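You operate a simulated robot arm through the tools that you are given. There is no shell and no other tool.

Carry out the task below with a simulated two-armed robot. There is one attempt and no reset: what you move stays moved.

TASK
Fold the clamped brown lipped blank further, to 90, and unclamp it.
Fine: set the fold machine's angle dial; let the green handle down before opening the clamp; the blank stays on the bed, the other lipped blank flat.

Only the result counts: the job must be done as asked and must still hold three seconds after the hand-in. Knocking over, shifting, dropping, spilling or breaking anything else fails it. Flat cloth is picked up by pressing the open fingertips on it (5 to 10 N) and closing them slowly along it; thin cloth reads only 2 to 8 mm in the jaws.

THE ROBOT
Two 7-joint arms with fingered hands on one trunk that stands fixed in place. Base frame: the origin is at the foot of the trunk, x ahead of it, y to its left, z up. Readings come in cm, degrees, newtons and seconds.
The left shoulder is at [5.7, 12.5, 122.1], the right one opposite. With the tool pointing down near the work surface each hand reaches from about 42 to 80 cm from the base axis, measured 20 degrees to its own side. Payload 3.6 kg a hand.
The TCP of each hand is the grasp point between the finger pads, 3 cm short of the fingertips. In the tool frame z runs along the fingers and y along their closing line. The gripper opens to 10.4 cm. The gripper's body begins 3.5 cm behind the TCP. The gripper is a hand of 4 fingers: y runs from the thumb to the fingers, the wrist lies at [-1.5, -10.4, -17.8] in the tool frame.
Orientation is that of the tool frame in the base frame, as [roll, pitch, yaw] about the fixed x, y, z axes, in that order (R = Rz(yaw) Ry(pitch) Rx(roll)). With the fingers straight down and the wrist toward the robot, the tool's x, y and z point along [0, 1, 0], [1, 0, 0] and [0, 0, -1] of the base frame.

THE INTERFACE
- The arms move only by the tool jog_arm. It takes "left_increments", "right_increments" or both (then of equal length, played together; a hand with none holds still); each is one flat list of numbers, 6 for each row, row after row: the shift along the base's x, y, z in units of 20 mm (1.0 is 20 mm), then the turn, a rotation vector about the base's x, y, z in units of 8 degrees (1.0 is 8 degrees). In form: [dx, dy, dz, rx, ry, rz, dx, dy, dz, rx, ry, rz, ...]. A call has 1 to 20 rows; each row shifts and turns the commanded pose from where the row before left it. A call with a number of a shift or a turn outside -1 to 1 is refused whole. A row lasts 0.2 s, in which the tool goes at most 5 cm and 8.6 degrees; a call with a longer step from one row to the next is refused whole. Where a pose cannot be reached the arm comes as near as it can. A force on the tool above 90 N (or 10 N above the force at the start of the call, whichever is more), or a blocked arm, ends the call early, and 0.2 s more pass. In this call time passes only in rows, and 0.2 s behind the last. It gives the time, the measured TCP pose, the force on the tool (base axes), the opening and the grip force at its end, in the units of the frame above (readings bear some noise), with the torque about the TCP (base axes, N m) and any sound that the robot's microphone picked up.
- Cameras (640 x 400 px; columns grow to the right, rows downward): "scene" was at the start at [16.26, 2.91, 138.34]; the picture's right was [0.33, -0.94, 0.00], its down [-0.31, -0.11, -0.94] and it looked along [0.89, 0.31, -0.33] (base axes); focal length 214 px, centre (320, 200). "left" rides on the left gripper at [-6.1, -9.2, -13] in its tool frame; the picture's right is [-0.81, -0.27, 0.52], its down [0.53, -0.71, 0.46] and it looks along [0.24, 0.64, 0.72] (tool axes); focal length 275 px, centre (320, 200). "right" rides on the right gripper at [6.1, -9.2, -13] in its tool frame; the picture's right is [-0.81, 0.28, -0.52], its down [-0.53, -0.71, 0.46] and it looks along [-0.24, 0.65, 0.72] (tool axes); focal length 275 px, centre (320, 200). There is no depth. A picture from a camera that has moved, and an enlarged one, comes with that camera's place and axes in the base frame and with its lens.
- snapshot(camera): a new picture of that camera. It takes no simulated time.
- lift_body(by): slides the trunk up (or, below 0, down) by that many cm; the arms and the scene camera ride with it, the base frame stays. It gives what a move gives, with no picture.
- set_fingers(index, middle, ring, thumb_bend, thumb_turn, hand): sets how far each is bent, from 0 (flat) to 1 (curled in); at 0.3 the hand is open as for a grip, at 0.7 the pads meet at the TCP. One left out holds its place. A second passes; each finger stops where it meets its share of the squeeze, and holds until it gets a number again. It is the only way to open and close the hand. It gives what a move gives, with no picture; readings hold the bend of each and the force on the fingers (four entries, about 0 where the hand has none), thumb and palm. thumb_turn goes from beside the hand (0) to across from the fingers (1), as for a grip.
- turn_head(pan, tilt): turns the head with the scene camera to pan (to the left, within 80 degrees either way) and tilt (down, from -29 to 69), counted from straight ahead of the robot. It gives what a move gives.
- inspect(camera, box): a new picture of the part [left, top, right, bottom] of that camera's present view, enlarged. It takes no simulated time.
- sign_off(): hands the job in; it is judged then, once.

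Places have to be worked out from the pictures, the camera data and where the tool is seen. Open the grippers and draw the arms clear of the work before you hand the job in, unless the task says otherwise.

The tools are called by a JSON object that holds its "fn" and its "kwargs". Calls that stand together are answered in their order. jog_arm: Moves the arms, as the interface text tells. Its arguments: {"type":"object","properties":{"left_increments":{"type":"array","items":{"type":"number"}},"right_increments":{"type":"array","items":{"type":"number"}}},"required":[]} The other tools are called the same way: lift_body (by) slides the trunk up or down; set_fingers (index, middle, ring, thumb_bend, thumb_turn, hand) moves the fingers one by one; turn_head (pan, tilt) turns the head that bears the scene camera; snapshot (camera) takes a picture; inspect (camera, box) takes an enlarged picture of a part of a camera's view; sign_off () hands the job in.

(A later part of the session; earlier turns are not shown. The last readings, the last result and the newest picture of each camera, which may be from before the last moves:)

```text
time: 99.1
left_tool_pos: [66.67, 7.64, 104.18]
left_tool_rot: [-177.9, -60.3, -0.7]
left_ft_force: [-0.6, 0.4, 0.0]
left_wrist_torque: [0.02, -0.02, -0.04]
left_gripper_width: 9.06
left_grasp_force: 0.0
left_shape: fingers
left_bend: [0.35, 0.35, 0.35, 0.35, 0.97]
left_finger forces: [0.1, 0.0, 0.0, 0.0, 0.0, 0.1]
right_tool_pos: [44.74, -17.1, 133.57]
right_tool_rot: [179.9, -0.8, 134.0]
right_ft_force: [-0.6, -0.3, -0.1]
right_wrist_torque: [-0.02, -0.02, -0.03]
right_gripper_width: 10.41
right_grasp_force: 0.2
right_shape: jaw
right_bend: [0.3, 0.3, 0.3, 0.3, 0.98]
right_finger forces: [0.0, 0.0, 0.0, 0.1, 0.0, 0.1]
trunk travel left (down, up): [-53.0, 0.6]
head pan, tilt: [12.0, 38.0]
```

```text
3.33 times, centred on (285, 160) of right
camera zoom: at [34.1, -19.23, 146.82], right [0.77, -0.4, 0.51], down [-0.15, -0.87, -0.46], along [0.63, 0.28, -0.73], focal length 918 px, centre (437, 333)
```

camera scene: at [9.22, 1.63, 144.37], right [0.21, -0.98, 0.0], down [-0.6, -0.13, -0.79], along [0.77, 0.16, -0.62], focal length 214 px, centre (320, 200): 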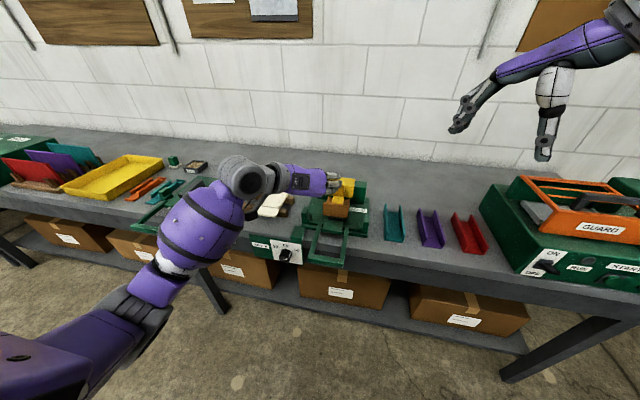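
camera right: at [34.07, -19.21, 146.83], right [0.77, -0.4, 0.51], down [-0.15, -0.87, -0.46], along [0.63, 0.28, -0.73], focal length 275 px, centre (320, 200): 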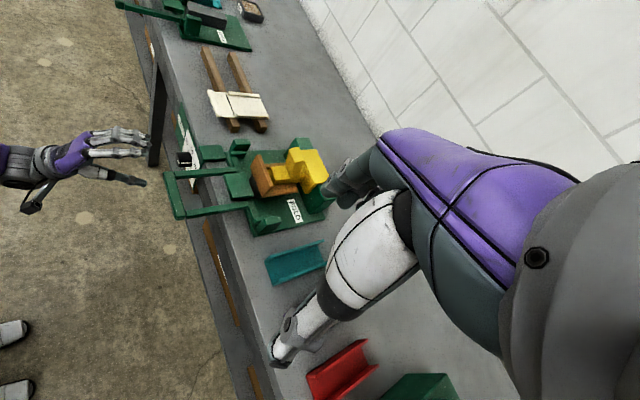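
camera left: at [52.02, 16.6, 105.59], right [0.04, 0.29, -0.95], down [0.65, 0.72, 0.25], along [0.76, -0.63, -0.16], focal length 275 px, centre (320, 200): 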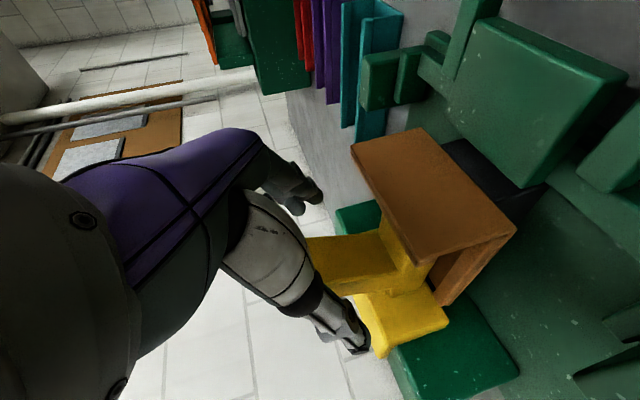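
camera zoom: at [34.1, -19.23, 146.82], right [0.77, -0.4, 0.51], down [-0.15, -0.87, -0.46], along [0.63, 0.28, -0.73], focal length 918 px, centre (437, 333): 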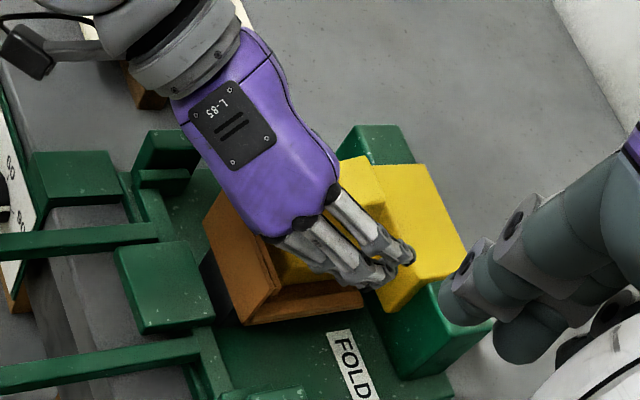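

I advance 5 mm more and close index, middle and thumb on the post's sides.

{"fn": "jog_arm", "kwargs": {"left_increments": [0.3, 0, -0.2, 0, 0, 0]}}

{"fn": "set_fingers", "kwargs": {"hand": "left", "index": 0.6, "middle": 0.6, "thumb_bend": 0.6}}

{"fn": "snapshot", "kwargs": {"camera": "left"}}

{"fn": "inspect", "kwargs": {"camera": "right", "box": [220, 100, 350, 220]}}

```text
time: 99.5
left_tool_pos: [67.06, 7.59, 103.78]
left_tool_rot: [-177.9, -60.4, -0.7]
left_ft_force: [-0.2, -0.5, 0.1]
left_wrist_torque: [0.01, 0.0, 0.0]
left_gripper_width: 9.03
left_grasp_force: 0.2
left_shape: fingers
left_bend: [0.35, 0.35, 0.35, 0.35, 0.97]
left_finger forces: [0.0, 0.0, 0.0, 0.0, 0.0, 0.1]
right_tool_pos: [44.75, -17.19, 133.67]
right_tool_rot: [179.9, -0.8, 134.1]
right_ft_force: [-0.4, -0.5, 0.0]
right_wrist_torque: [-0.02, -0.01, -0.03]
right_gripper_width: 10.39
right_grasp_force: 0.1
right_shape: jaw
right_bend: [0.3, 0.3, 0.3, 0.3, 0.98]
right_finger forces: [0.0, 0.0, 0.0, 0.0, 0.0, 0.1]
trunk travel left (down, up): [-53.0, 0.6]
head pan, tilt: [12.0, 38.0]
```

```text
time: 100.5
left_tool_pos: [67.1, 7.79, 103.78]
left_tool_rot: [-178.0, -60.4, -0.7]
left_ft_force: [0.0, 0.2, -0.1]
left_wrist_torque: [0.04, 0.03, -0.01]
left_gripper_width: 3.41
left_grasp_force: 3.1
left_shape: fingers
left_bend: [0.58, 0.59, 0.35, 0.56, 0.97]
left_finger forces: [1.2, 1.2, 0.0, 0.0, 3.3, 0.0]
right_tool_pos: [44.72, -17.16, 133.7]
right_tool_rot: [179.9, -0.8, 134.0]
right_ft_force: [1.5, 0.5, -0.3]
right_wrist_torque: [-0.02, -0.03, 0.02]
right_gripper_width: 10.38
right_grasp_force: 0.1
right_shape: jaw
right_bend: [0.3, 0.3, 0.3, 0.3, 0.98]
right_finger forces: [0.0, 0.0, 0.0, 0.0, 0.0, 0.0]
trunk travel left (down, up): [-53.0, 0.6]
head pan, tilt: [12.0, 38.0]
```

```text
taken
camera left: at [52.6, 16.67, 105.21], right [0.04, 0.29, -0.96], down [0.65, 0.72, 0.25], along [0.76, -0.63, -0.16], focal length 275 px, centre (320, 200)
```

left: 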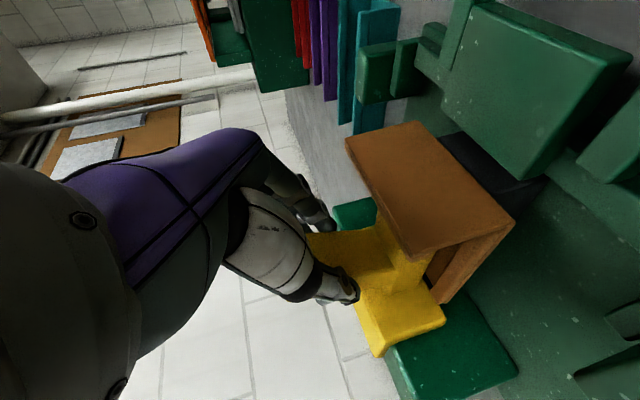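

```text
3.33 times, centred on (285, 160) of right
camera zoom: at [34.07, -19.2, 146.83], right [0.77, -0.4, 0.51], down [-0.15, -0.87, -0.46], along [0.63, 0.28, -0.73], focal length 918 px, centre (437, 333)
```

zoom: 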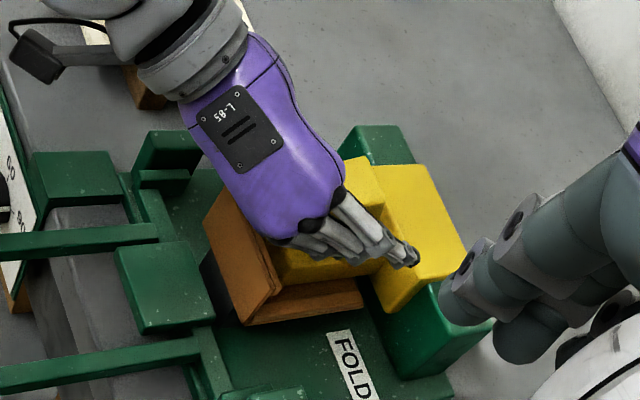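

The pinch is centred on the post. I squeeze more firmly and try a small lift, up and slightly back.

{"fn": "set_fingers", "kwargs": {"hand": "left", "index": 0.8, "middle": 0.8, "thumb_bend": 0.8}}

{"fn": "jog_arm", "kwargs": {"left_increments": [0.08, 0, 0.15, 0, 0.1, 0, 0.08, 0, 0.15, 0, 0.1, 0]}}

{"fn": "inspect", "kwargs": {"camera": "left", "box": [220, 100, 540, 380]}}

```text
time: 101.5
left_tool_pos: [67.1, 7.52, 103.85]
left_tool_rot: [-178.0, -60.4, -0.7]
left_ft_force: [3.9, -9.8, 0.0]
left_wrist_torque: [-0.04, -0.01, -0.2]
left_gripper_width: 3.17
left_grasp_force: 15.6
left_shape: fingers
left_bend: [0.6, 0.61, 0.35, 0.58, 0.97]
left_finger forces: [10.3, 10.0, 0.0, 0.0, 10.8, 0.0]
right_tool_pos: [44.78, -17.27, 133.63]
right_tool_rot: [179.8, -0.8, 134.0]
right_ft_force: [0.6, -0.2, -0.7]
right_wrist_torque: [0.01, 0.04, 0.0]
right_gripper_width: 10.38
right_grasp_force: 0.1
right_shape: jaw
right_bend: [0.3, 0.3, 0.3, 0.3, 0.98]
right_finger forces: [0.0, 0.0, 0.1, 0.0, 0.0, 0.0]
trunk travel left (down, up): [-53.0, 0.6]
head pan, tilt: [12.0, 38.0]
```

```text
time: 102.1
left_tool_pos: [67.51, 7.53, 104.17]
left_tool_rot: [-177.6, -58.6, -0.9]
left_ft_force: [-2.6, -11.2, -5.6]
left_wrist_torque: [0.02, 0.23, -0.31]
left_gripper_width: 3.14
left_grasp_force: 15.8
left_shape: fingers
left_bend: [0.6, 0.61, 0.35, 0.59, 0.97]
left_finger forces: [10.7, 10.7, 0.1, 0.1, 10.1, 0.0]
right_tool_pos: [44.65, -17.32, 133.59]
right_tool_rot: [180.0, -1.0, 134.0]
right_ft_force: [0.1, 0.1, -0.5]
right_wrist_torque: [-0.03, -0.02, 0.0]
right_gripper_width: 10.4
right_grasp_force: 0.0
right_shape: jaw
right_bend: [0.3, 0.3, 0.3, 0.3, 0.98]
right_finger forces: [0.1, 0.1, 0.0, 0.0, 0.0, 0.0]
trunk travel left (down, up): [-53.0, 0.6]
head pan, tilt: [12.0, 38.0]
```

```text
1.43 times, centred on (380, 240) of left
camera zoom: at [52.98, 16.54, 106.12], right [0.01, 0.29, -0.96], down [0.65, 0.72, 0.23], along [0.76, -0.63, -0.18], focal length 393 px, centre (234, 143)
```

zoom: 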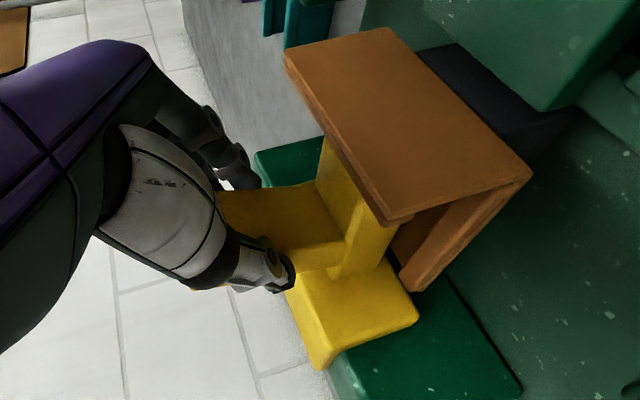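

Small resistance (about 6 N). I continue the lift along the arc.

{"fn": "jog_arm", "kwargs": {"left_increments": [0.12, 0, 0.2, 0, 0.25, 0, 0.12, 0, 0.2, 0, 0.25, 0, 0.12, 0, 0.2, 0, 0.25, 0]}}

{"fn": "inspect", "kwargs": {"camera": "left", "box": [220, 100, 540, 380]}}

{"fn": "inspect", "kwargs": {"camera": "right", "box": [220, 100, 350, 220]}}

```text
time: 102.9
left_tool_pos: [68.34, 7.56, 105.47]
left_tool_rot: [-178.0, -52.7, -0.6]
left_ft_force: [1.8, -11.0, -9.7]
left_wrist_torque: [-0.02, 0.2, -0.28]
left_gripper_width: 3.15
left_grasp_force: 15.9
left_shape: fingers
left_bend: [0.59, 0.61, 0.35, 0.59, 0.97]
left_finger forces: [10.5, 10.0, 0.0, 0.0, 9.8, 0.0]
right_tool_pos: [44.93, -17.27, 133.49]
right_tool_rot: [179.9, -0.9, 134.0]
right_ft_force: [-0.7, 0.3, 1.3]
right_wrist_torque: [0.01, 0.0, -0.04]
right_gripper_width: 10.37
right_grasp_force: 0.0
right_shape: jaw
right_bend: [0.3, 0.3, 0.3, 0.3, 0.98]
right_finger forces: [0.1, 0.0, 0.1, 0.1, 0.0, 0.1]
trunk travel left (down, up): [-53.0, 0.6]
head pan, tilt: [12.0, 38.0]
```

```text
1.43 times, centred on (380, 240) of left
camera zoom: at [54.11, 16.56, 108.83], right [-0.08, 0.29, -0.95], down [0.67, 0.72, 0.16], along [0.73, -0.63, -0.26], focal length 393 px, centre (234, 143)
```

zoom: 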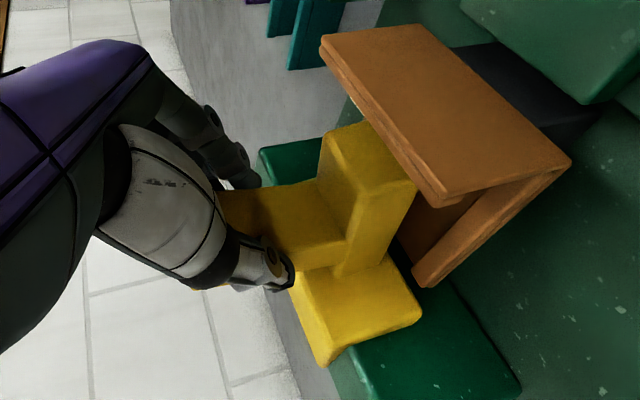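

```text
3.33 times, centred on (285, 160) of right
camera zoom: at [34.22, -19.38, 146.75], right [0.77, -0.4, 0.5], down [-0.15, -0.87, -0.46], along [0.63, 0.28, -0.73], focal length 918 px, centre (437, 333)
```

zoom: 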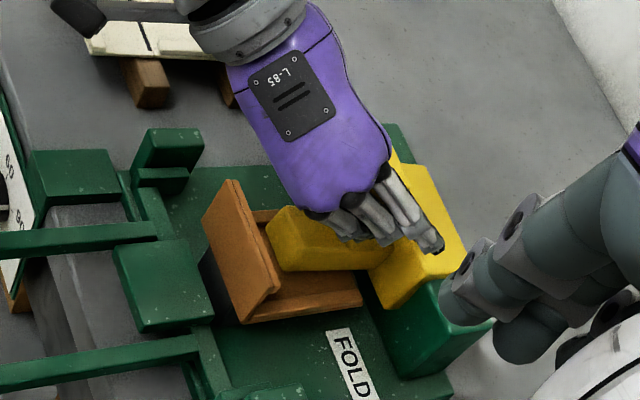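

The lever moves: the pad is visibly lifting off the blank. I continue along the arc about the hinge (near x 73, z 100.5), turning the hand with it.

{"fn": "jog_arm", "kwargs": {"left_increments": [0.277, 0, 0.24, 0, 0.6, 0, 0.3, 0, 0.21, 0, 0.6, 0, 0.32, 0, 0.178, 0, 0.6, 0]}}

{"fn": "inspect", "kwargs": {"camera": "left", "box": [220, 100, 540, 380]}}

{"fn": "inspect", "kwargs": {"camera": "right", "box": [220, 100, 350, 220]}}

```text
time: 103.7
left_tool_pos: [70.08, 7.64, 107.07]
left_tool_rot: [-178.1, -38.4, -0.5]
left_ft_force: [0.3, -8.5, -4.0]
left_wrist_torque: [-0.09, 0.07, -0.26]
left_gripper_width: 3.15
left_grasp_force: 15.1
left_shape: fingers
left_bend: [0.59, 0.61, 0.35, 0.59, 0.97]
left_finger forces: [9.1, 10.6, 0.0, 0.1, 10.7, 0.1]
right_tool_pos: [44.82, -17.43, 133.67]
right_tool_rot: [179.9, -1.0, 134.0]
right_ft_force: [-0.2, 0.0, -0.5]
right_wrist_torque: [0.03, 0.01, 0.02]
right_gripper_width: 10.34
right_grasp_force: 0.2
right_shape: jaw
right_bend: [0.3, 0.3, 0.3, 0.3, 0.98]
right_finger forces: [0.0, 0.1, 0.1, 0.1, 0.0, 0.1]
trunk travel left (down, up): [-53.0, 0.6]
head pan, tilt: [12.0, 38.0]
```

```text
1.43 times, centred on (380, 240) of left
camera zoom: at [57.05, 16.55, 113.78], right [-0.32, 0.29, -0.9], down [0.69, 0.72, -0.01], along [0.65, -0.63, -0.43], focal length 393 px, centre (234, 143)
```

zoom: 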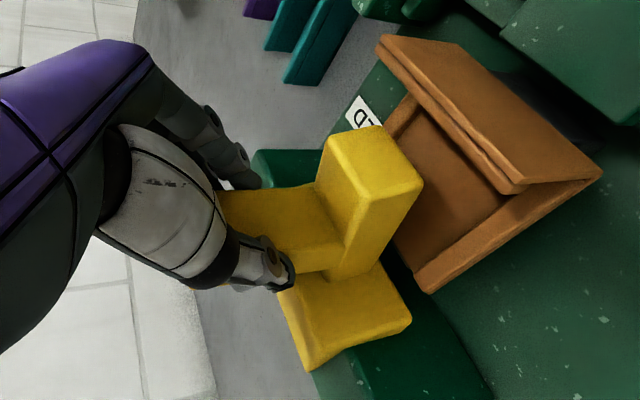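

```text
3.33 times, centred on (285, 160) of right
camera zoom: at [34.13, -19.41, 146.81], right [0.77, -0.4, 0.51], down [-0.15, -0.87, -0.47], along [0.63, 0.28, -0.73], focal length 918 px, centre (437, 333)
```

zoom: 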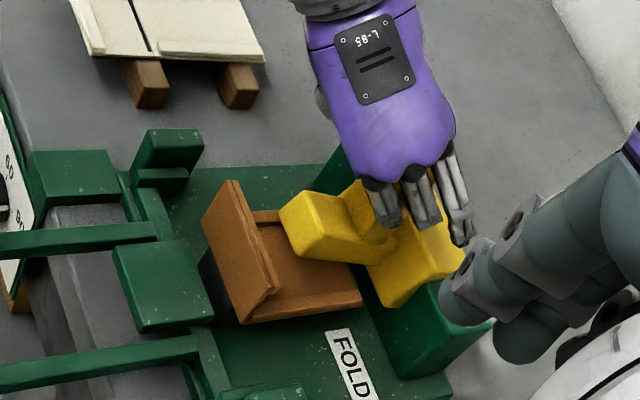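

The clamp opens smoothly with the hand (about 22° so far), the blank staying put. The motion fits a hinge near [77, 98]; I continue 15° more.

{"fn": "jog_arm", "kwargs": {"left_increments": [0.417, 0, 0.276, 0, 0.625, 0, 0.44, 0, 0.239, 0, 0.625, 0, 0.459, 0, 0.2, 0, 0.625, 0]}}

{"fn": "inspect", "kwargs": {"camera": "right", "box": [220, 90, 350, 220]}}

{"fn": "snapshot", "kwargs": {"camera": "left"}}

```text
time: 104.5
left_tool_pos: [66.1, 6.4, 106.54]
left_tool_rot: [-178.3, -23.3, -0.4]
left_ft_force: [0.6, 0.1, -0.5]
left_wrist_torque: [-0.02, 0.01, 0.03]
left_gripper_width: 0.0
left_grasp_force: 0.2
left_shape: fingers
left_bend: [0.71, 0.72, 0.35, 0.68, 0.97]
left_finger forces: [0.0, 0.0, 0.0, 0.0, 0.0, 0.0]
left hand out of reach, approached as far as the arm can: row 1, 2, 3
right_tool_pos: [44.85, -17.15, 133.72]
right_tool_rot: [179.9, -0.9, 134.1]
right_ft_force: [-0.3, -0.7, -0.3]
right_wrist_torque: [0.03, 0.01, 0.03]
right_gripper_width: 10.39
right_grasp_force: 0.1
right_shape: jaw
right_bend: [0.3, 0.3, 0.3, 0.3, 0.98]
right_finger forces: [0.1, 0.0, 0.1, 0.1, 0.1, 0.0]
trunk travel left (down, up): [-53.0, 0.6]
head pan, tilt: [12.0, 38.0]
```

```text
3.08 times, centred on (285, 155) of right
camera zoom: at [34.21, -19.28, 146.82], right [0.77, -0.4, 0.51], down [-0.15, -0.87, -0.46], along [0.63, 0.28, -0.73], focal length 847 px, centre (428, 338)
```

zoom: 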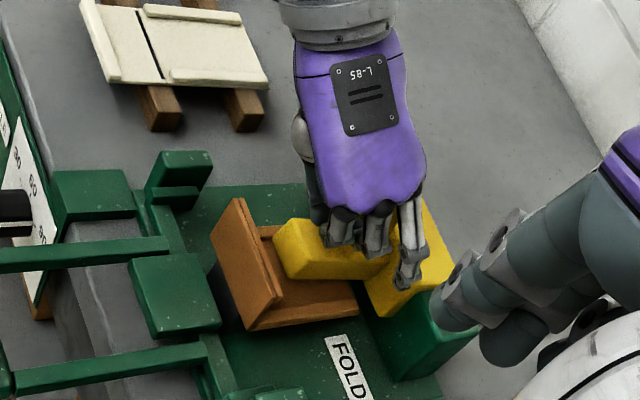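

```text
taken
camera left: at [55.33, 15.34, 116.51], right [-0.54, 0.29, -0.79], down [0.67, 0.72, -0.19], along [0.51, -0.63, -0.59], focal length 275 px, centre (320, 200)
```

left: 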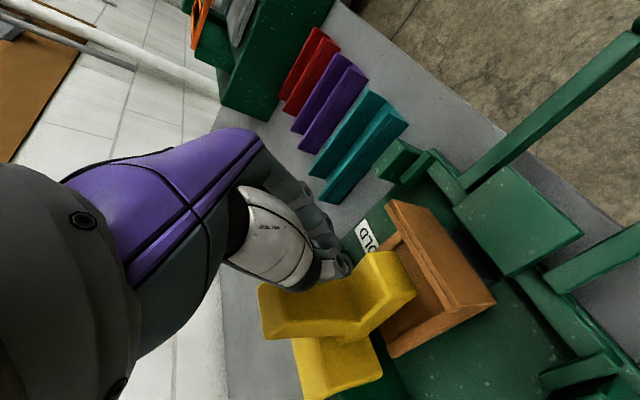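

The arm ran out of reach and the pinch slipped off. I check where the clamp is now.

{"fn": "inspect", "kwargs": {"camera": "left", "box": [240, 180, 520, 400]}}

{"fn": "inspect", "kwargs": {"camera": "scene", "box": [280, 150, 400, 240]}}

```text
1.82 times, centred on (380, 290) of left
camera zoom: at [55.33, 15.34, 116.51], right [-0.54, 0.29, -0.79], down [0.67, 0.72, -0.19], along [0.51, -0.63, -0.59], focal length 500 px, centre (211, 36)
```

zoom: 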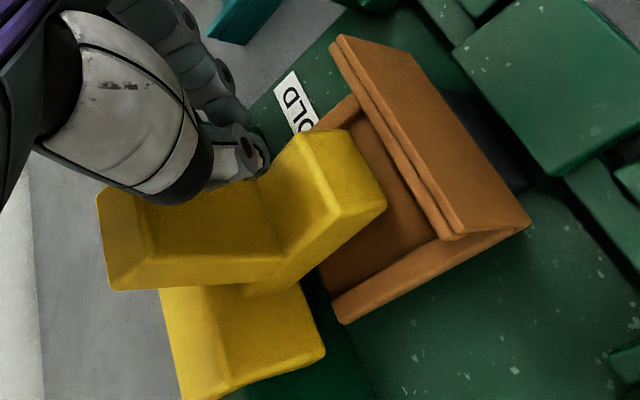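

```text
4.44 times, centred on (340, 195) of scene
camera zoom: at [9.38, 1.54, 144.37], right [0.21, -0.98, 0.0], down [-0.6, -0.13, -0.79], along [0.77, 0.16, -0.62], focal length 953 px, centre (231, 222)
```

zoom: 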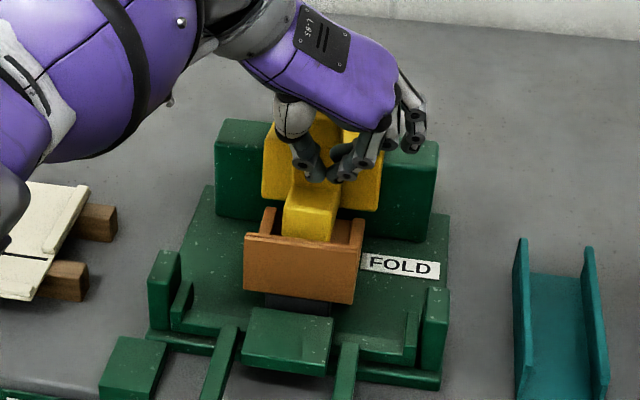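

The lever has stayed raised (~20°) by itself. To get more reach for the rest of its swing I first draw the left hand up and back, then lower the trunk (which also brings the shoulders forward).

{"fn": "jog_arm", "kwargs": {"left_increments": [-0.2, 0, 0.8, 0, 0, 0, -0.5, 0, 0.8, 0, 0, 0, -0.7, 0.2, 0.8, 0, 0, 0, -0.8, 0.3, 0.8, 0, -0.5, 0, -0.8, 0.3, 0.8, 0, -0.5, 0, -0.8, 0.3, 0.8, 0, -0.5, 0, -0.8, 0.3, 0.6, 0, -0.5, 0]}}

{"fn": "inspect", "kwargs": {"camera": "right", "box": [220, 90, 350, 220]}}

{"fn": "inspect", "kwargs": {"camera": "left", "box": [300, 140, 560, 380]}}

```text
time: 106.1
left_tool_pos: [56.68, 9.1, 117.56]
left_tool_rot: [-178.4, -39.4, -0.3]
left_ft_force: [0.1, 1.0, -0.4]
left_wrist_torque: [-0.05, 0.0, 0.04]
left_gripper_width: 0.01
left_grasp_force: 0.1
left_shape: fingers
left_bend: [0.71, 0.72, 0.35, 0.68, 0.97]
left_finger forces: [0.0, 0.0, 0.1, 0.0, 0.1, 0.0]
right_tool_pos: [44.68, -17.13, 133.7]
right_tool_rot: [179.9, -0.8, 134.0]
right_ft_force: [-0.3, 0.1, 0.6]
right_wrist_torque: [-0.01, -0.01, 0.0]
right_gripper_width: 10.38
right_grasp_force: 0.1
right_shape: jaw
right_bend: [0.3, 0.3, 0.3, 0.3, 0.98]
right_finger forces: [0.1, 0.0, 0.0, 0.1, 0.1, 0.0]
trunk travel left (down, up): [-53.0, 0.6]
head pan, tilt: [12.0, 38.0]
```

```text
3.08 times, centred on (285, 155) of right
camera zoom: at [34.01, -19.18, 146.85], right [0.77, -0.4, 0.51], down [-0.15, -0.87, -0.46], along [0.63, 0.28, -0.73], focal length 847 px, centre (428, 338)
```

zoom: 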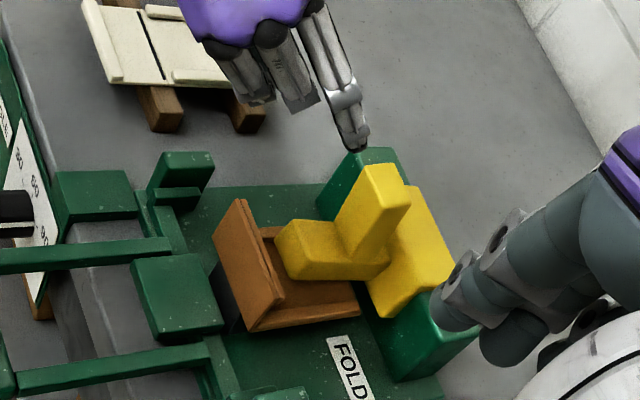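

```text
1.67 times, centred on (430, 260) of left
camera zoom: at [43.59, 18.08, 124.01], right [-0.3, 0.29, -0.91], down [0.69, 0.72, 0.0], along [0.66, -0.63, -0.42], focal length 459 px, centre (137, 100)
```

zoom: 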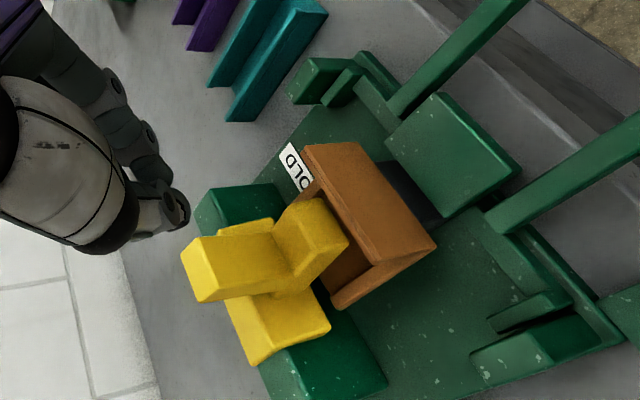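

The lever holds its place. I move the hand a bit further away and lower the trunk 16 cm.

{"fn": "jog_arm", "kwargs": {"left_increments": [-0.7, 0.5, 0.6, 0, 0, 0, -0.7, 0.5, 0.6, 0, 0, 0, -0.7, 0.5, 0.6, 0, 0, 0]}}

{"fn": "lift_body", "kwargs": {"by": -16}}

{"fn": "snapshot", "kwargs": {"camera": "scene"}}

{"fn": "snapshot", "kwargs": {"camera": "left"}}

{"fn": "snapshot", "kwargs": {"camera": "right"}}

```text
time: 106.9
left_tool_pos: [52.5, 12.12, 121.02]
left_tool_rot: [-178.2, -39.5, -0.5]
left_ft_force: [-0.8, -0.3, -0.6]
left_wrist_torque: [-0.02, 0.01, 0.01]
left_gripper_width: 0.0
left_grasp_force: 0.1
left_shape: fingers
left_bend: [0.71, 0.72, 0.35, 0.68, 0.97]
left_finger forces: [0.0, 0.0, 0.0, 0.1, 0.0, 0.0]
right_tool_pos: [44.67, -17.04, 133.65]
right_tool_rot: [180.0, -0.8, 134.0]
right_ft_force: [0.0, -0.3, 0.8]
right_wrist_torque: [-0.02, 0.0, -0.02]
right_gripper_width: 10.4
right_grasp_force: 0.0
right_shape: jaw
right_bend: [0.3, 0.3, 0.3, 0.3, 0.98]
right_finger forces: [0.0, 0.0, 0.0, 0.0, 0.0, 0.0]
trunk travel left (down, up): [-53.0, 0.6]
head pan, tilt: [12.0, 38.0]
```

```text
time: 108.7
left_tool_pos: [52.65, 12.17, 105.14]
left_tool_rot: [-178.3, -39.5, -0.4]
left_ft_force: [0.3, -0.5, -0.2]
left_wrist_torque: [-0.03, 0.01, 0.02]
left_gripper_width: 0.01
left_grasp_force: 0.0
left_shape: fingers
left_bend: [0.71, 0.72, 0.35, 0.68, 0.97]
left_finger forces: [0.1, 0.1, 0.1, 0.0, 0.0, 0.0]
right_tool_pos: [44.68, -17.2, 117.72]
right_tool_rot: [179.9, -0.9, 134.0]
right_ft_force: [-0.6, 0.5, 0.3]
right_wrist_torque: [-0.01, 0.0, 0.01]
right_gripper_width: 10.38
right_grasp_force: 0.0
right_shape: jaw
right_bend: [0.3, 0.3, 0.3, 0.3, 0.98]
right_finger forces: [0.0, 0.0, 0.0, 0.1, 0.0, 0.1]
trunk travel left (down, up): [-37.0, 16.6]
head pan, tilt: [12.0, 38.0]
```

```text
taken
camera scene: at [18.63, 1.61, 126.73], right [0.21, -0.98, 0.0], down [-0.6, -0.13, -0.79], along [0.77, 0.16, -0.62], focal length 214 px, centre (320, 200)
```

scene: 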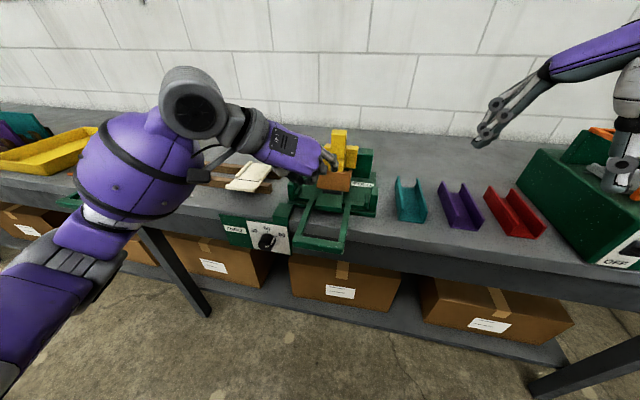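

```text
taken
camera left: at [39.52, 21.16, 111.56], right [-0.3, 0.29, -0.91], down [0.69, 0.72, 0.0], along [0.66, -0.63, -0.42], focal length 275 px, centre (320, 200)
```

left: 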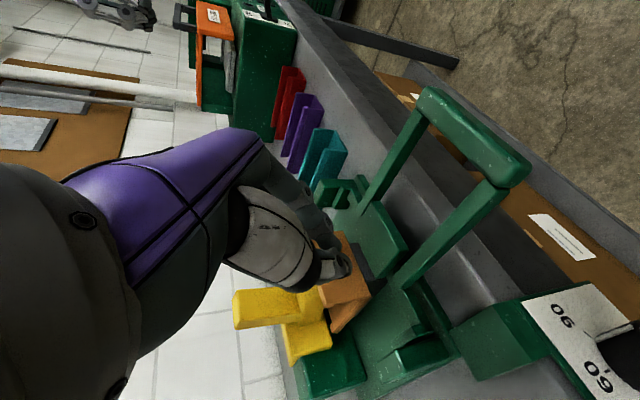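

```text
taken
camera right: at [34.03, -19.21, 130.85], right [0.77, -0.4, 0.51], down [-0.15, -0.87, -0.46], along [0.63, 0.28, -0.73], focal length 275 px, centre (320, 200)
```

right: 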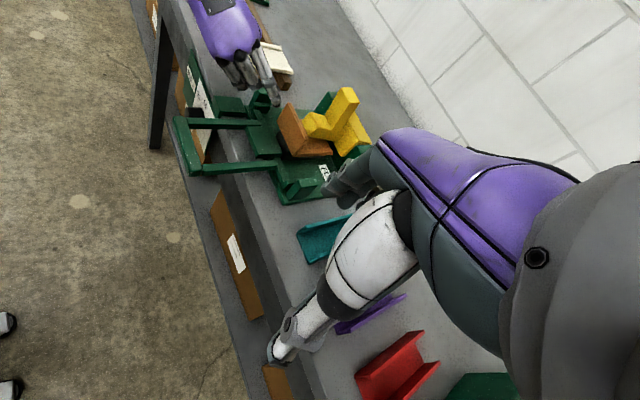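

{"fn": "inspect", "kwargs": {"camera": "right", "box": [250, 60, 400, 210]}}

{"fn": "inspect", "kwargs": {"camera": "scene", "box": [280, 115, 400, 225]}}

```text
2.67 times, centred on (325, 135) of right
camera zoom: at [34.03, -19.21, 130.85], right [0.77, -0.4, 0.51], down [-0.15, -0.87, -0.46], along [0.63, 0.28, -0.73], focal length 734 px, centre (307, 373)
```

zoom: 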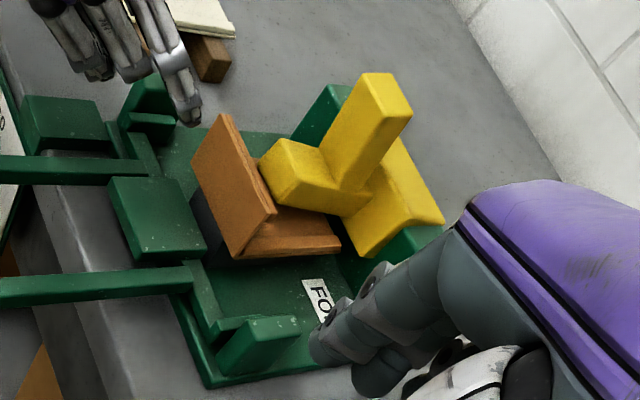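

```text
3.64 times, centred on (340, 170) of scene
camera zoom: at [18.63, 1.61, 126.73], right [0.21, -0.98, 0.0], down [-0.6, -0.13, -0.79], along [0.77, 0.16, -0.62], focal length 780 px, centre (247, 309)
```

zoom: 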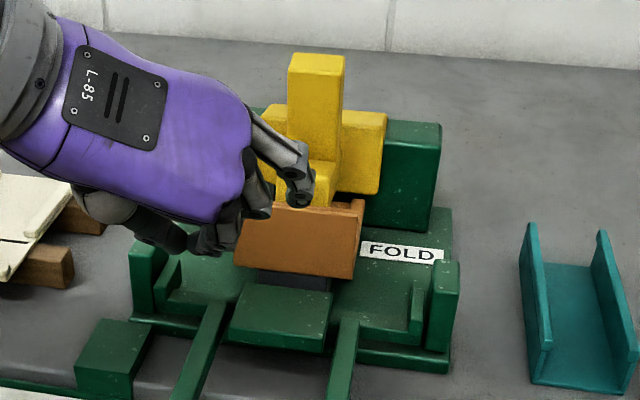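

The lever now stands ~13° open (post top near [70.5, 7.6, 107.2]). I open the hand and go in for a second pinch of the post, with the better reach.

{"fn": "set_fingers", "kwargs": {"hand": "left", "index": 0.38, "middle": 0.38, "ring": 0.3, "thumb_bend": 0.38}}

{"fn": "jog_arm", "kwargs": {"left_increments": [0.3, -0.4, 0.9, 0, 0, 0, 0.3, -0.4, 0.9, 0, 0, 0, 0.3, -0.4, 0.9, 0, 0, 0, 0.3, -0.4, 0.9, 0, 0, 0, 0.8, -0.2, 0, 0, 0, 0, 0.8, -0.2, 0, 0, 0, 0, 0.8, -0.1, 0, 0, 0, 0, 0.8, -0.1, 0, 0, 0, 0, 0.8, -0.1, 0, 0, 0, 0]}}

{"fn": "inspect", "kwargs": {"camera": "right", "box": [230, 40, 420, 210]}}

{"fn": "snapshot", "kwargs": {"camera": "left"}}

```text
time: 109.7
left_tool_pos: [52.6, 12.19, 104.99]
left_tool_rot: [-178.4, -39.4, -0.4]
left_ft_force: [-0.4, 0.6, -0.9]
left_wrist_torque: [-0.01, -0.01, 0.0]
left_gripper_width: 8.28
left_grasp_force: 0.1
left_shape: fingers
left_bend: [0.38, 0.38, 0.3, 0.38, 0.97]
left_finger forces: [0.0, 0.0, 0.1, 0.0, 0.0, 0.0]
right_tool_pos: [44.68, -17.15, 117.71]
right_tool_rot: [180.0, -0.7, 134.0]
right_ft_force: [0.1, -0.5, -0.2]
right_wrist_torque: [0.0, 0.01, 0.02]
right_gripper_width: 10.39
right_grasp_force: 0.1
right_shape: jaw
right_bend: [0.3, 0.3, 0.3, 0.3, 0.98]
right_finger forces: [0.0, 0.0, 0.0, 0.1, 0.0, 0.0]
trunk travel left (down, up): [-37.0, 16.6]
head pan, tilt: [12.0, 38.0]
```

```text
time: 111.7
left_tool_pos: [63.05, 7.48, 112.34]
left_tool_rot: [-178.2, -39.4, -0.5]
left_ft_force: [0.1, 0.3, 0.2]
left_wrist_torque: [0.02, -0.02, 0.01]
left_gripper_width: 8.28
left_grasp_force: 0.0
left_shape: fingers
left_bend: [0.38, 0.38, 0.3, 0.38, 0.97]
left_finger forces: [0.1, 0.1, 0.0, 0.1, 0.1, 0.0]
right_tool_pos: [44.69, -17.13, 117.67]
right_tool_rot: [180.0, -0.8, 134.1]
right_ft_force: [-0.2, 0.6, -0.4]
right_wrist_torque: [-0.01, 0.01, 0.0]
right_gripper_width: 10.36
right_grasp_force: 0.1
right_shape: jaw
right_bend: [0.3, 0.3, 0.3, 0.3, 0.98]
right_finger forces: [0.1, 0.0, 0.0, 0.1, 0.0, 0.0]
trunk travel left (down, up): [-37.0, 16.6]
head pan, tilt: [12.0, 38.0]
```

```text
2.35 times, centred on (325, 125) of right
camera zoom: at [34.09, -19.23, 130.82], right [0.77, -0.4, 0.51], down [-0.15, -0.87, -0.46], along [0.63, 0.28, -0.73], focal length 648 px, centre (308, 376)
```

zoom: 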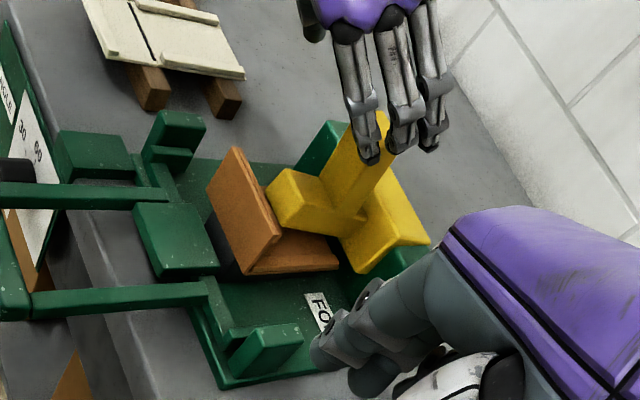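

```text
taken
camera left: at [49.92, 16.45, 118.85], right [-0.3, 0.29, -0.91], down [0.69, 0.72, 0.0], along [0.66, -0.63, -0.42], focal length 275 px, centre (320, 200)
```

left: 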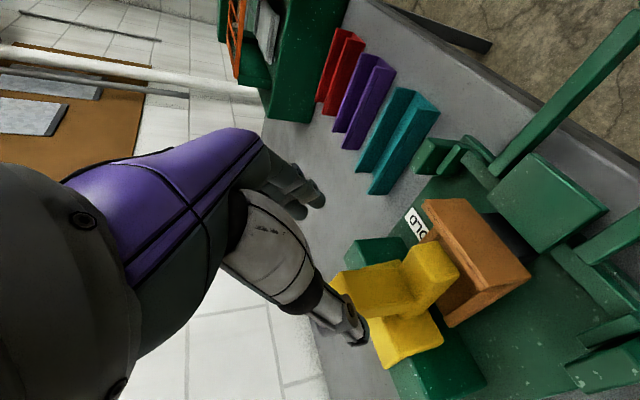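

{"fn": "jog_arm", "kwargs": {"left_increments": [0.446, 0.01, -0.51, 0, 0, 0, 0.446, 0.01, -0.51, 0, 0, 0, 0.446, 0.01, -0.51, 0, 0, 0, 0.446, 0.01, -0.51, 0, 0, 0, 0.446, 0.01, -0.51, 0, 0, 0]}}

{"fn": "inspect", "kwargs": {"camera": "right", "box": [230, 40, 420, 210]}}

{"fn": "snapshot", "kwargs": {"camera": "left"}}

```text
time: 112.9
left_tool_pos: [67.47, 7.76, 107.14]
left_tool_rot: [-178.3, -39.3, -0.3]
left_ft_force: [0.2, -0.1, 0.8]
left_wrist_torque: [0.0, 0.02, 0.0]
left_gripper_width: 8.25
left_grasp_force: 0.0
left_shape: fingers
left_bend: [0.38, 0.38, 0.3, 0.38, 0.97]
left_finger forces: [0.1, 0.0, 0.0, 0.0, 0.1, 0.0]
right_tool_pos: [44.74, -17.23, 117.65]
right_tool_rot: [179.9, -0.8, 134.0]
right_ft_force: [-0.1, -0.1, 0.3]
right_wrist_torque: [-0.02, 0.0, 0.04]
right_gripper_width: 10.38
right_grasp_force: 0.1
right_shape: jaw
right_bend: [0.3, 0.3, 0.3, 0.3, 0.98]
right_finger forces: [0.1, 0.1, 0.1, 0.1, 0.0, 0.1]
trunk travel left (down, up): [-37.0, 16.6]
head pan, tilt: [12.0, 38.0]
```

```text
2.35 times, centred on (325, 125) of right
camera zoom: at [34.09, -19.22, 130.82], right [0.77, -0.4, 0.51], down [-0.15, -0.87, -0.46], along [0.63, 0.28, -0.73], focal length 648 px, centre (308, 376)
```

zoom: 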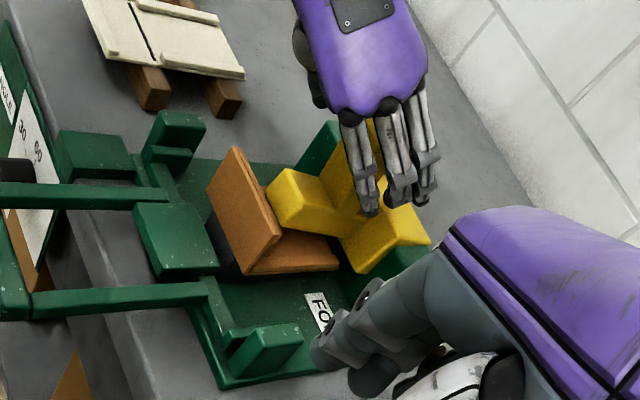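

```text
taken
camera left: at [54.32, 16.63, 113.61], right [-0.3, 0.29, -0.91], down [0.69, 0.72, 0.0], along [0.66, -0.63, -0.42], focal length 275 px, centre (320, 200)
```

left: 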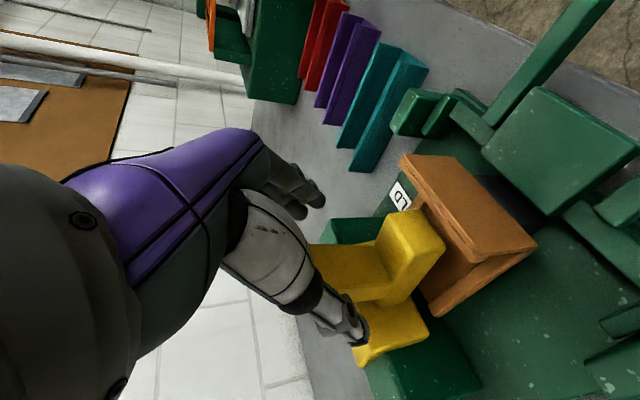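

{"fn": "jog_arm", "kwargs": {"left_increments": [0.35, 0, -0.35, 0, 0, 0]}}

{"fn": "set_fingers", "kwargs": {"hand": "left", "index": 0.6, "middle": 0.6, "thumb_bend": 0.6}}

{"fn": "inspect", "kwargs": {"camera": "right", "box": [230, 40, 420, 210]}}

{"fn": "snapshot", "kwargs": {"camera": "left"}}

```text
time: 113.3
left_tool_pos: [68.2, 7.73, 106.37]
left_tool_rot: [-178.2, -39.3, -0.4]
left_ft_force: [0.3, -0.3, 0.4]
left_wrist_torque: [0.03, -0.01, -0.03]
left_gripper_width: 8.25
left_grasp_force: 0.1
left_shape: fingers
left_bend: [0.38, 0.38, 0.3, 0.38, 0.97]
left_finger forces: [0.1, 0.0, 0.0, 0.0, 0.0, 0.1]
right_tool_pos: [44.82, -17.22, 117.68]
right_tool_rot: [179.9, -0.8, 134.0]
right_ft_force: [1.1, 0.0, -0.7]
right_wrist_torque: [0.01, 0.01, -0.03]
right_gripper_width: 10.38
right_grasp_force: 0.1
right_shape: jaw
right_bend: [0.3, 0.3, 0.3, 0.3, 0.98]
right_finger forces: [0.0, 0.1, 0.0, 0.1, 0.1, 0.0]
trunk travel left (down, up): [-37.0, 16.6]
head pan, tilt: [12.0, 38.0]
```

```text
time: 114.3
left_tool_pos: [68.14, 7.74, 106.43]
left_tool_rot: [-178.3, -39.4, -0.4]
left_ft_force: [-1.3, 0.4, 0.0]
left_wrist_torque: [0.05, 0.04, -0.02]
left_gripper_width: 3.1
left_grasp_force: 2.7
left_shape: fingers
left_bend: [0.59, 0.58, 0.3, 0.57, 0.97]
left_finger forces: [0.5, 1.4, 0.0, 0.0, 2.0, 0.1]
right_tool_pos: [44.74, -17.23, 117.71]
right_tool_rot: [179.8, -0.8, 134.0]
right_ft_force: [-0.5, 0.6, -0.4]
right_wrist_torque: [0.01, -0.03, -0.03]
right_gripper_width: 10.38
right_grasp_force: 0.0
right_shape: jaw
right_bend: [0.3, 0.3, 0.3, 0.3, 0.98]
right_finger forces: [0.0, 0.1, 0.1, 0.0, 0.0, 0.1]
trunk travel left (down, up): [-37.0, 16.6]
head pan, tilt: [12.0, 38.0]
```

```text
2.35 times, centred on (325, 125) of right
camera zoom: at [34.06, -19.21, 130.83], right [0.77, -0.4, 0.51], down [-0.15, -0.87, -0.46], along [0.63, 0.28, -0.73], focal length 648 px, centre (308, 376)
```

zoom: 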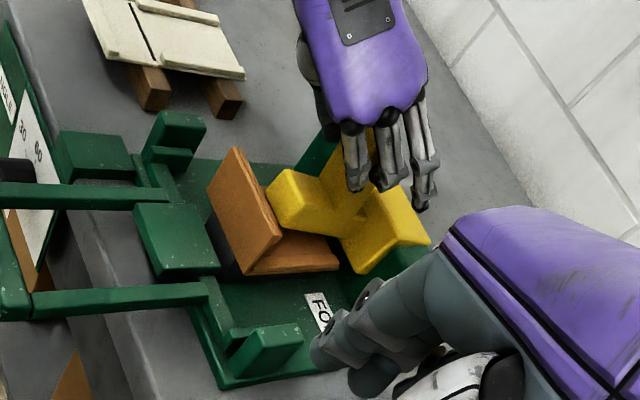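

```text
taken
camera left: at [55.03, 16.7, 112.91], right [-0.3, 0.29, -0.91], down [0.69, 0.72, 0.0], along [0.66, -0.63, -0.42], focal length 275 px, centre (320, 200)
```

left: 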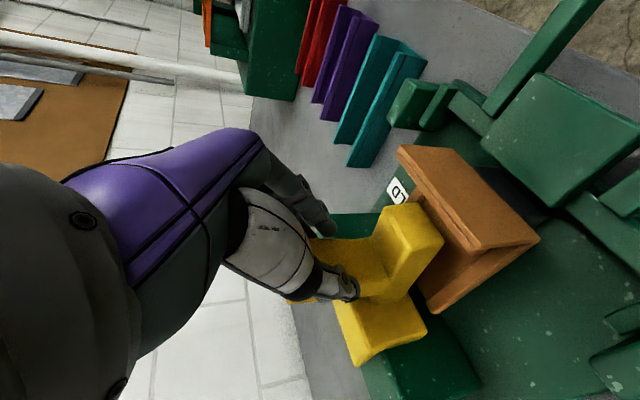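

Pinched again. I squeeze and lift along the arc, 12° first, checking reach.

{"fn": "set_fingers", "kwargs": {"hand": "left", "index": 0.8, "middle": 0.8, "thumb_bend": 0.8}}

{"fn": "jog_arm", "kwargs": {"left_increments": [0.313, 0, 0.295, 0, 0.4, 0, 0.332, 0, 0.273, 0, 0.4, 0, 0.35, 0, 0.249, 0, 0.4, 0]}}

{"fn": "inspect", "kwargs": {"camera": "right", "box": [230, 40, 420, 210]}}

{"fn": "snapshot", "kwargs": {"camera": "left"}}

```text
time: 115.3
left_tool_pos: [68.11, 7.63, 106.59]
left_tool_rot: [-178.4, -39.4, -0.4]
left_ft_force: [-2.1, -4.2, 0.3]
left_wrist_torque: [-0.03, 0.03, -0.26]
left_gripper_width: 1.65
left_grasp_force: 18.8
left_shape: fingers
left_bend: [0.62, 0.61, 0.3, 0.65, 0.96]
left_finger forces: [10.2, 10.6, 0.0, 0.0, 16.6, 0.0]
right_tool_pos: [44.71, -17.13, 117.62]
right_tool_rot: [179.9, -0.8, 134.0]
right_ft_force: [-0.2, -0.1, 0.9]
right_wrist_torque: [-0.01, 0.0, -0.03]
right_gripper_width: 10.37
right_grasp_force: 0.0
right_shape: jaw
right_bend: [0.3, 0.3, 0.3, 0.3, 0.98]
right_finger forces: [0.0, 0.1, 0.0, 0.0, 0.0, 0.0]
trunk travel left (down, up): [-37.0, 16.6]
head pan, tilt: [12.0, 38.0]
```

```text
time: 116.1
left_tool_pos: [70.16, 7.59, 108.19]
left_tool_rot: [-178.3, -29.7, -0.4]
left_ft_force: [-5.5, -1.7, 0.9]
left_wrist_torque: [0.14, 0.2, -0.12]
left_gripper_width: 1.64
left_grasp_force: 18.6
left_shape: fingers
left_bend: [0.71, 0.61, 0.3, 0.65, 0.96]
left_finger forces: [9.5, 9.8, 0.1, 0.0, 17.4, 0.0]
right_tool_pos: [44.67, -17.19, 117.77]
right_tool_rot: [179.9, -0.9, 134.0]
right_ft_force: [0.3, -0.4, 0.2]
right_wrist_torque: [-0.02, 0.01, -0.01]
right_gripper_width: 10.35
right_grasp_force: 0.0
right_shape: jaw
right_bend: [0.3, 0.3, 0.3, 0.3, 0.98]
right_finger forces: [0.0, 0.0, 0.0, 0.1, 0.1, 0.1]
trunk travel left (down, up): [-37.0, 16.6]
head pan, tilt: [12.0, 38.0]
```

```text
2.35 times, centred on (325, 125) of right
camera zoom: at [33.98, -19.25, 130.85], right [0.77, -0.4, 0.51], down [-0.15, -0.87, -0.46], along [0.63, 0.28, -0.73], focal length 648 px, centre (308, 376)
```

zoom: 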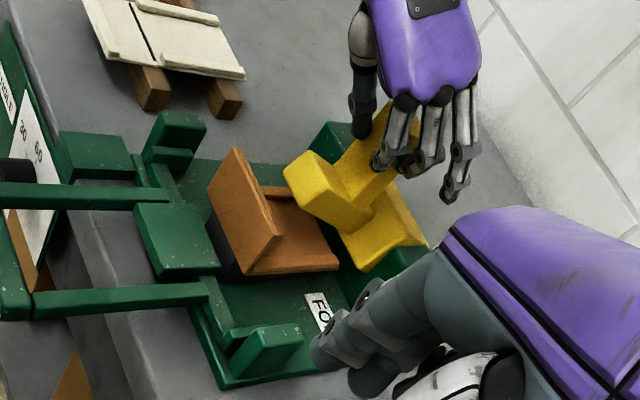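

```text
taken
camera left: at [58.29, 16.61, 116.77], right [-0.45, 0.29, -0.84], down [0.68, 0.72, -0.11], along [0.58, -0.63, -0.52], focal length 275 px, centre (320, 200)
```

left: 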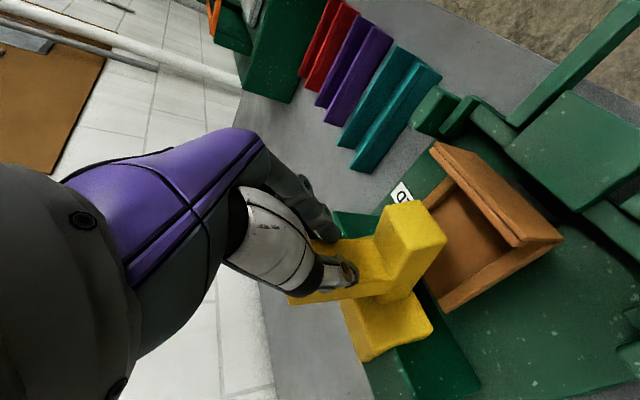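

The lever is now around 25–28° open; the index has slid in front of the post, which still pushes it back. I continue the arc.

{"fn": "jog_arm", "kwargs": {"left_increments": [0.369, 0, 0.221, 0, 0.4, 0, 0.383, 0, 0.195, 0, 0.4, 0, 0.396, 0, 0.168, 0, 0.4, 0]}}

{"fn": "inspect", "kwargs": {"camera": "right", "box": [230, 40, 420, 210]}}

{"fn": "snapshot", "kwargs": {"camera": "left"}}

```text
time: 116.9
left_tool_pos: [71.34, 7.78, 108.75]
left_tool_rot: [-178.4, -20.3, -0.5]
left_ft_force: [3.7, -6.7, 0.9]
left_wrist_torque: [-0.19, -0.17, -0.18]
left_gripper_width: 1.64
left_grasp_force: 18.0
left_shape: fingers
left_bend: [0.61, 0.61, 0.3, 0.66, 0.97]
left_finger forces: [9.1, 11.7, 0.1, 0.0, 16.4, 0.1]
left hand out of reach, approached as far as the arm can: row 3
right_tool_pos: [44.85, -17.23, 117.75]
right_tool_rot: [179.9, -0.9, 134.0]
right_ft_force: [-0.7, -0.6, -0.5]
right_wrist_torque: [0.0, -0.03, 0.0]
right_gripper_width: 10.37
right_grasp_force: 0.1
right_shape: jaw
right_bend: [0.3, 0.3, 0.3, 0.3, 0.98]
right_finger forces: [0.0, 0.0, 0.0, 0.0, 0.1, 0.0]
trunk travel left (down, up): [-37.0, 16.6]
head pan, tilt: [12.0, 38.0]
```

```text
2.35 times, centred on (325, 125) of right
camera zoom: at [34.09, -19.31, 130.81], right [0.77, -0.4, 0.51], down [-0.15, -0.87, -0.46], along [0.63, 0.28, -0.73], focal length 648 px, centre (308, 376)
```

zoom: 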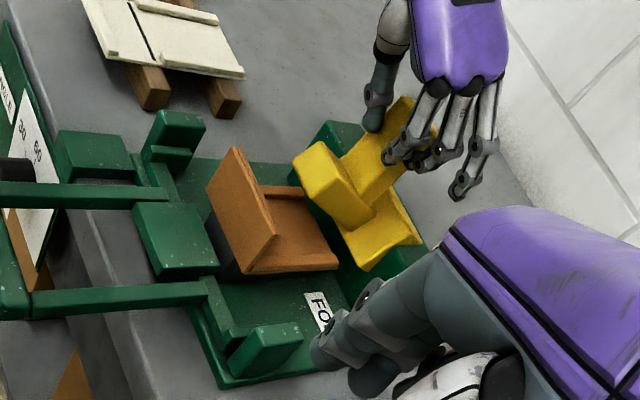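

```text
taken
camera left: at [61.01, 16.67, 119.27], right [-0.58, 0.29, -0.76], down [0.66, 0.72, -0.22], along [0.48, -0.63, -0.61], focal length 275 px, centre (320, 200)
```

left: 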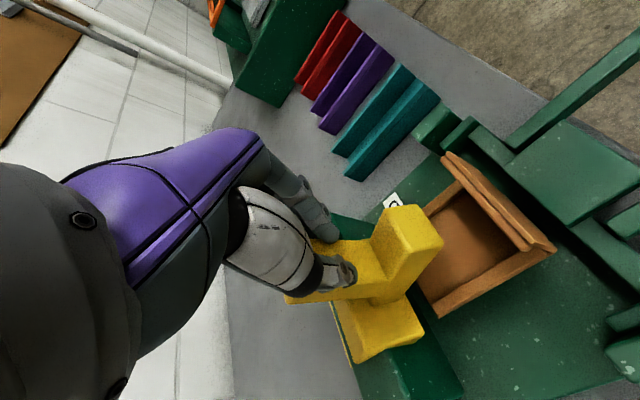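

The lever is now ~36° open; the limit is my arm's reach with the steep hand. I keep hold and continue the arc while tilting the hand back flatter, so the wrist stays within reach.

{"fn": "jog_arm", "kwargs": {"left_increments": [0.2, 0, 0.1, 0, -0.7, 0, 0.39, 0, 0.18, 0, -0.7, 0, 0.4, 0, 0.154, 0, -0.7, 0]}}

{"fn": "inspect", "kwargs": {"camera": "right", "box": [230, 40, 420, 210]}}

{"fn": "snapshot", "kwargs": {"camera": "left"}}

```text
time: 117.7
left_tool_pos: [73.17, 7.66, 109.57]
left_tool_rot: [-178.2, -37.1, -0.5]
left_ft_force: [-7.2, -4.2, 0.7]
left_wrist_torque: [-0.18, 0.37, -0.25]
left_gripper_width: 1.69
left_grasp_force: 21.7
left_shape: fingers
left_bend: [0.71, 0.61, 0.3, 0.66, 0.96]
left_finger forces: [19.8, 8.2, 0.0, 0.1, 16.2, 0.1]
right_tool_pos: [44.62, -17.14, 117.72]
right_tool_rot: [179.9, -0.8, 134.0]
right_ft_force: [-0.2, 0.0, 0.1]
right_wrist_torque: [0.02, -0.03, -0.04]
right_gripper_width: 10.39
right_grasp_force: 0.0
right_shape: jaw
right_bend: [0.3, 0.3, 0.3, 0.3, 0.98]
right_finger forces: [0.0, 0.1, 0.0, 0.0, 0.0, 0.1]
trunk travel left (down, up): [-37.0, 16.6]
head pan, tilt: [12.0, 38.0]
```

```text
2.35 times, centred on (325, 125) of right
camera zoom: at [33.99, -19.28, 130.83], right [0.77, -0.4, 0.51], down [-0.15, -0.87, -0.46], along [0.63, 0.28, -0.73], focal length 648 px, centre (308, 376)
```

zoom: 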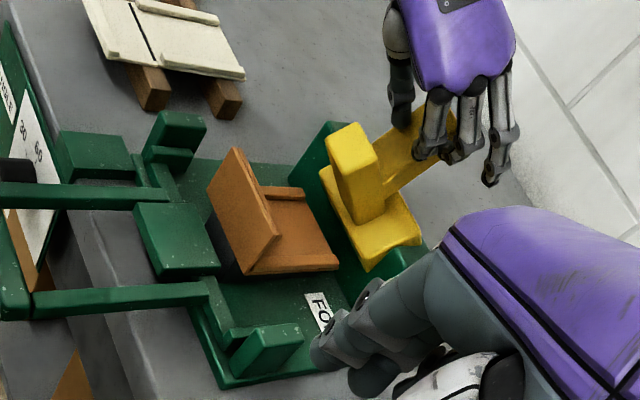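

```text
taken
camera left: at [60.32, 16.69, 116.64], right [-0.34, 0.29, -0.89], down [0.69, 0.72, -0.02], along [0.64, -0.63, -0.45], focal length 275 px, centre (320, 200)
```

left: 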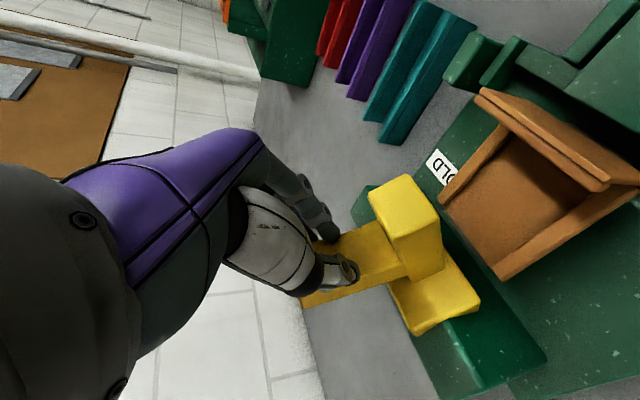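

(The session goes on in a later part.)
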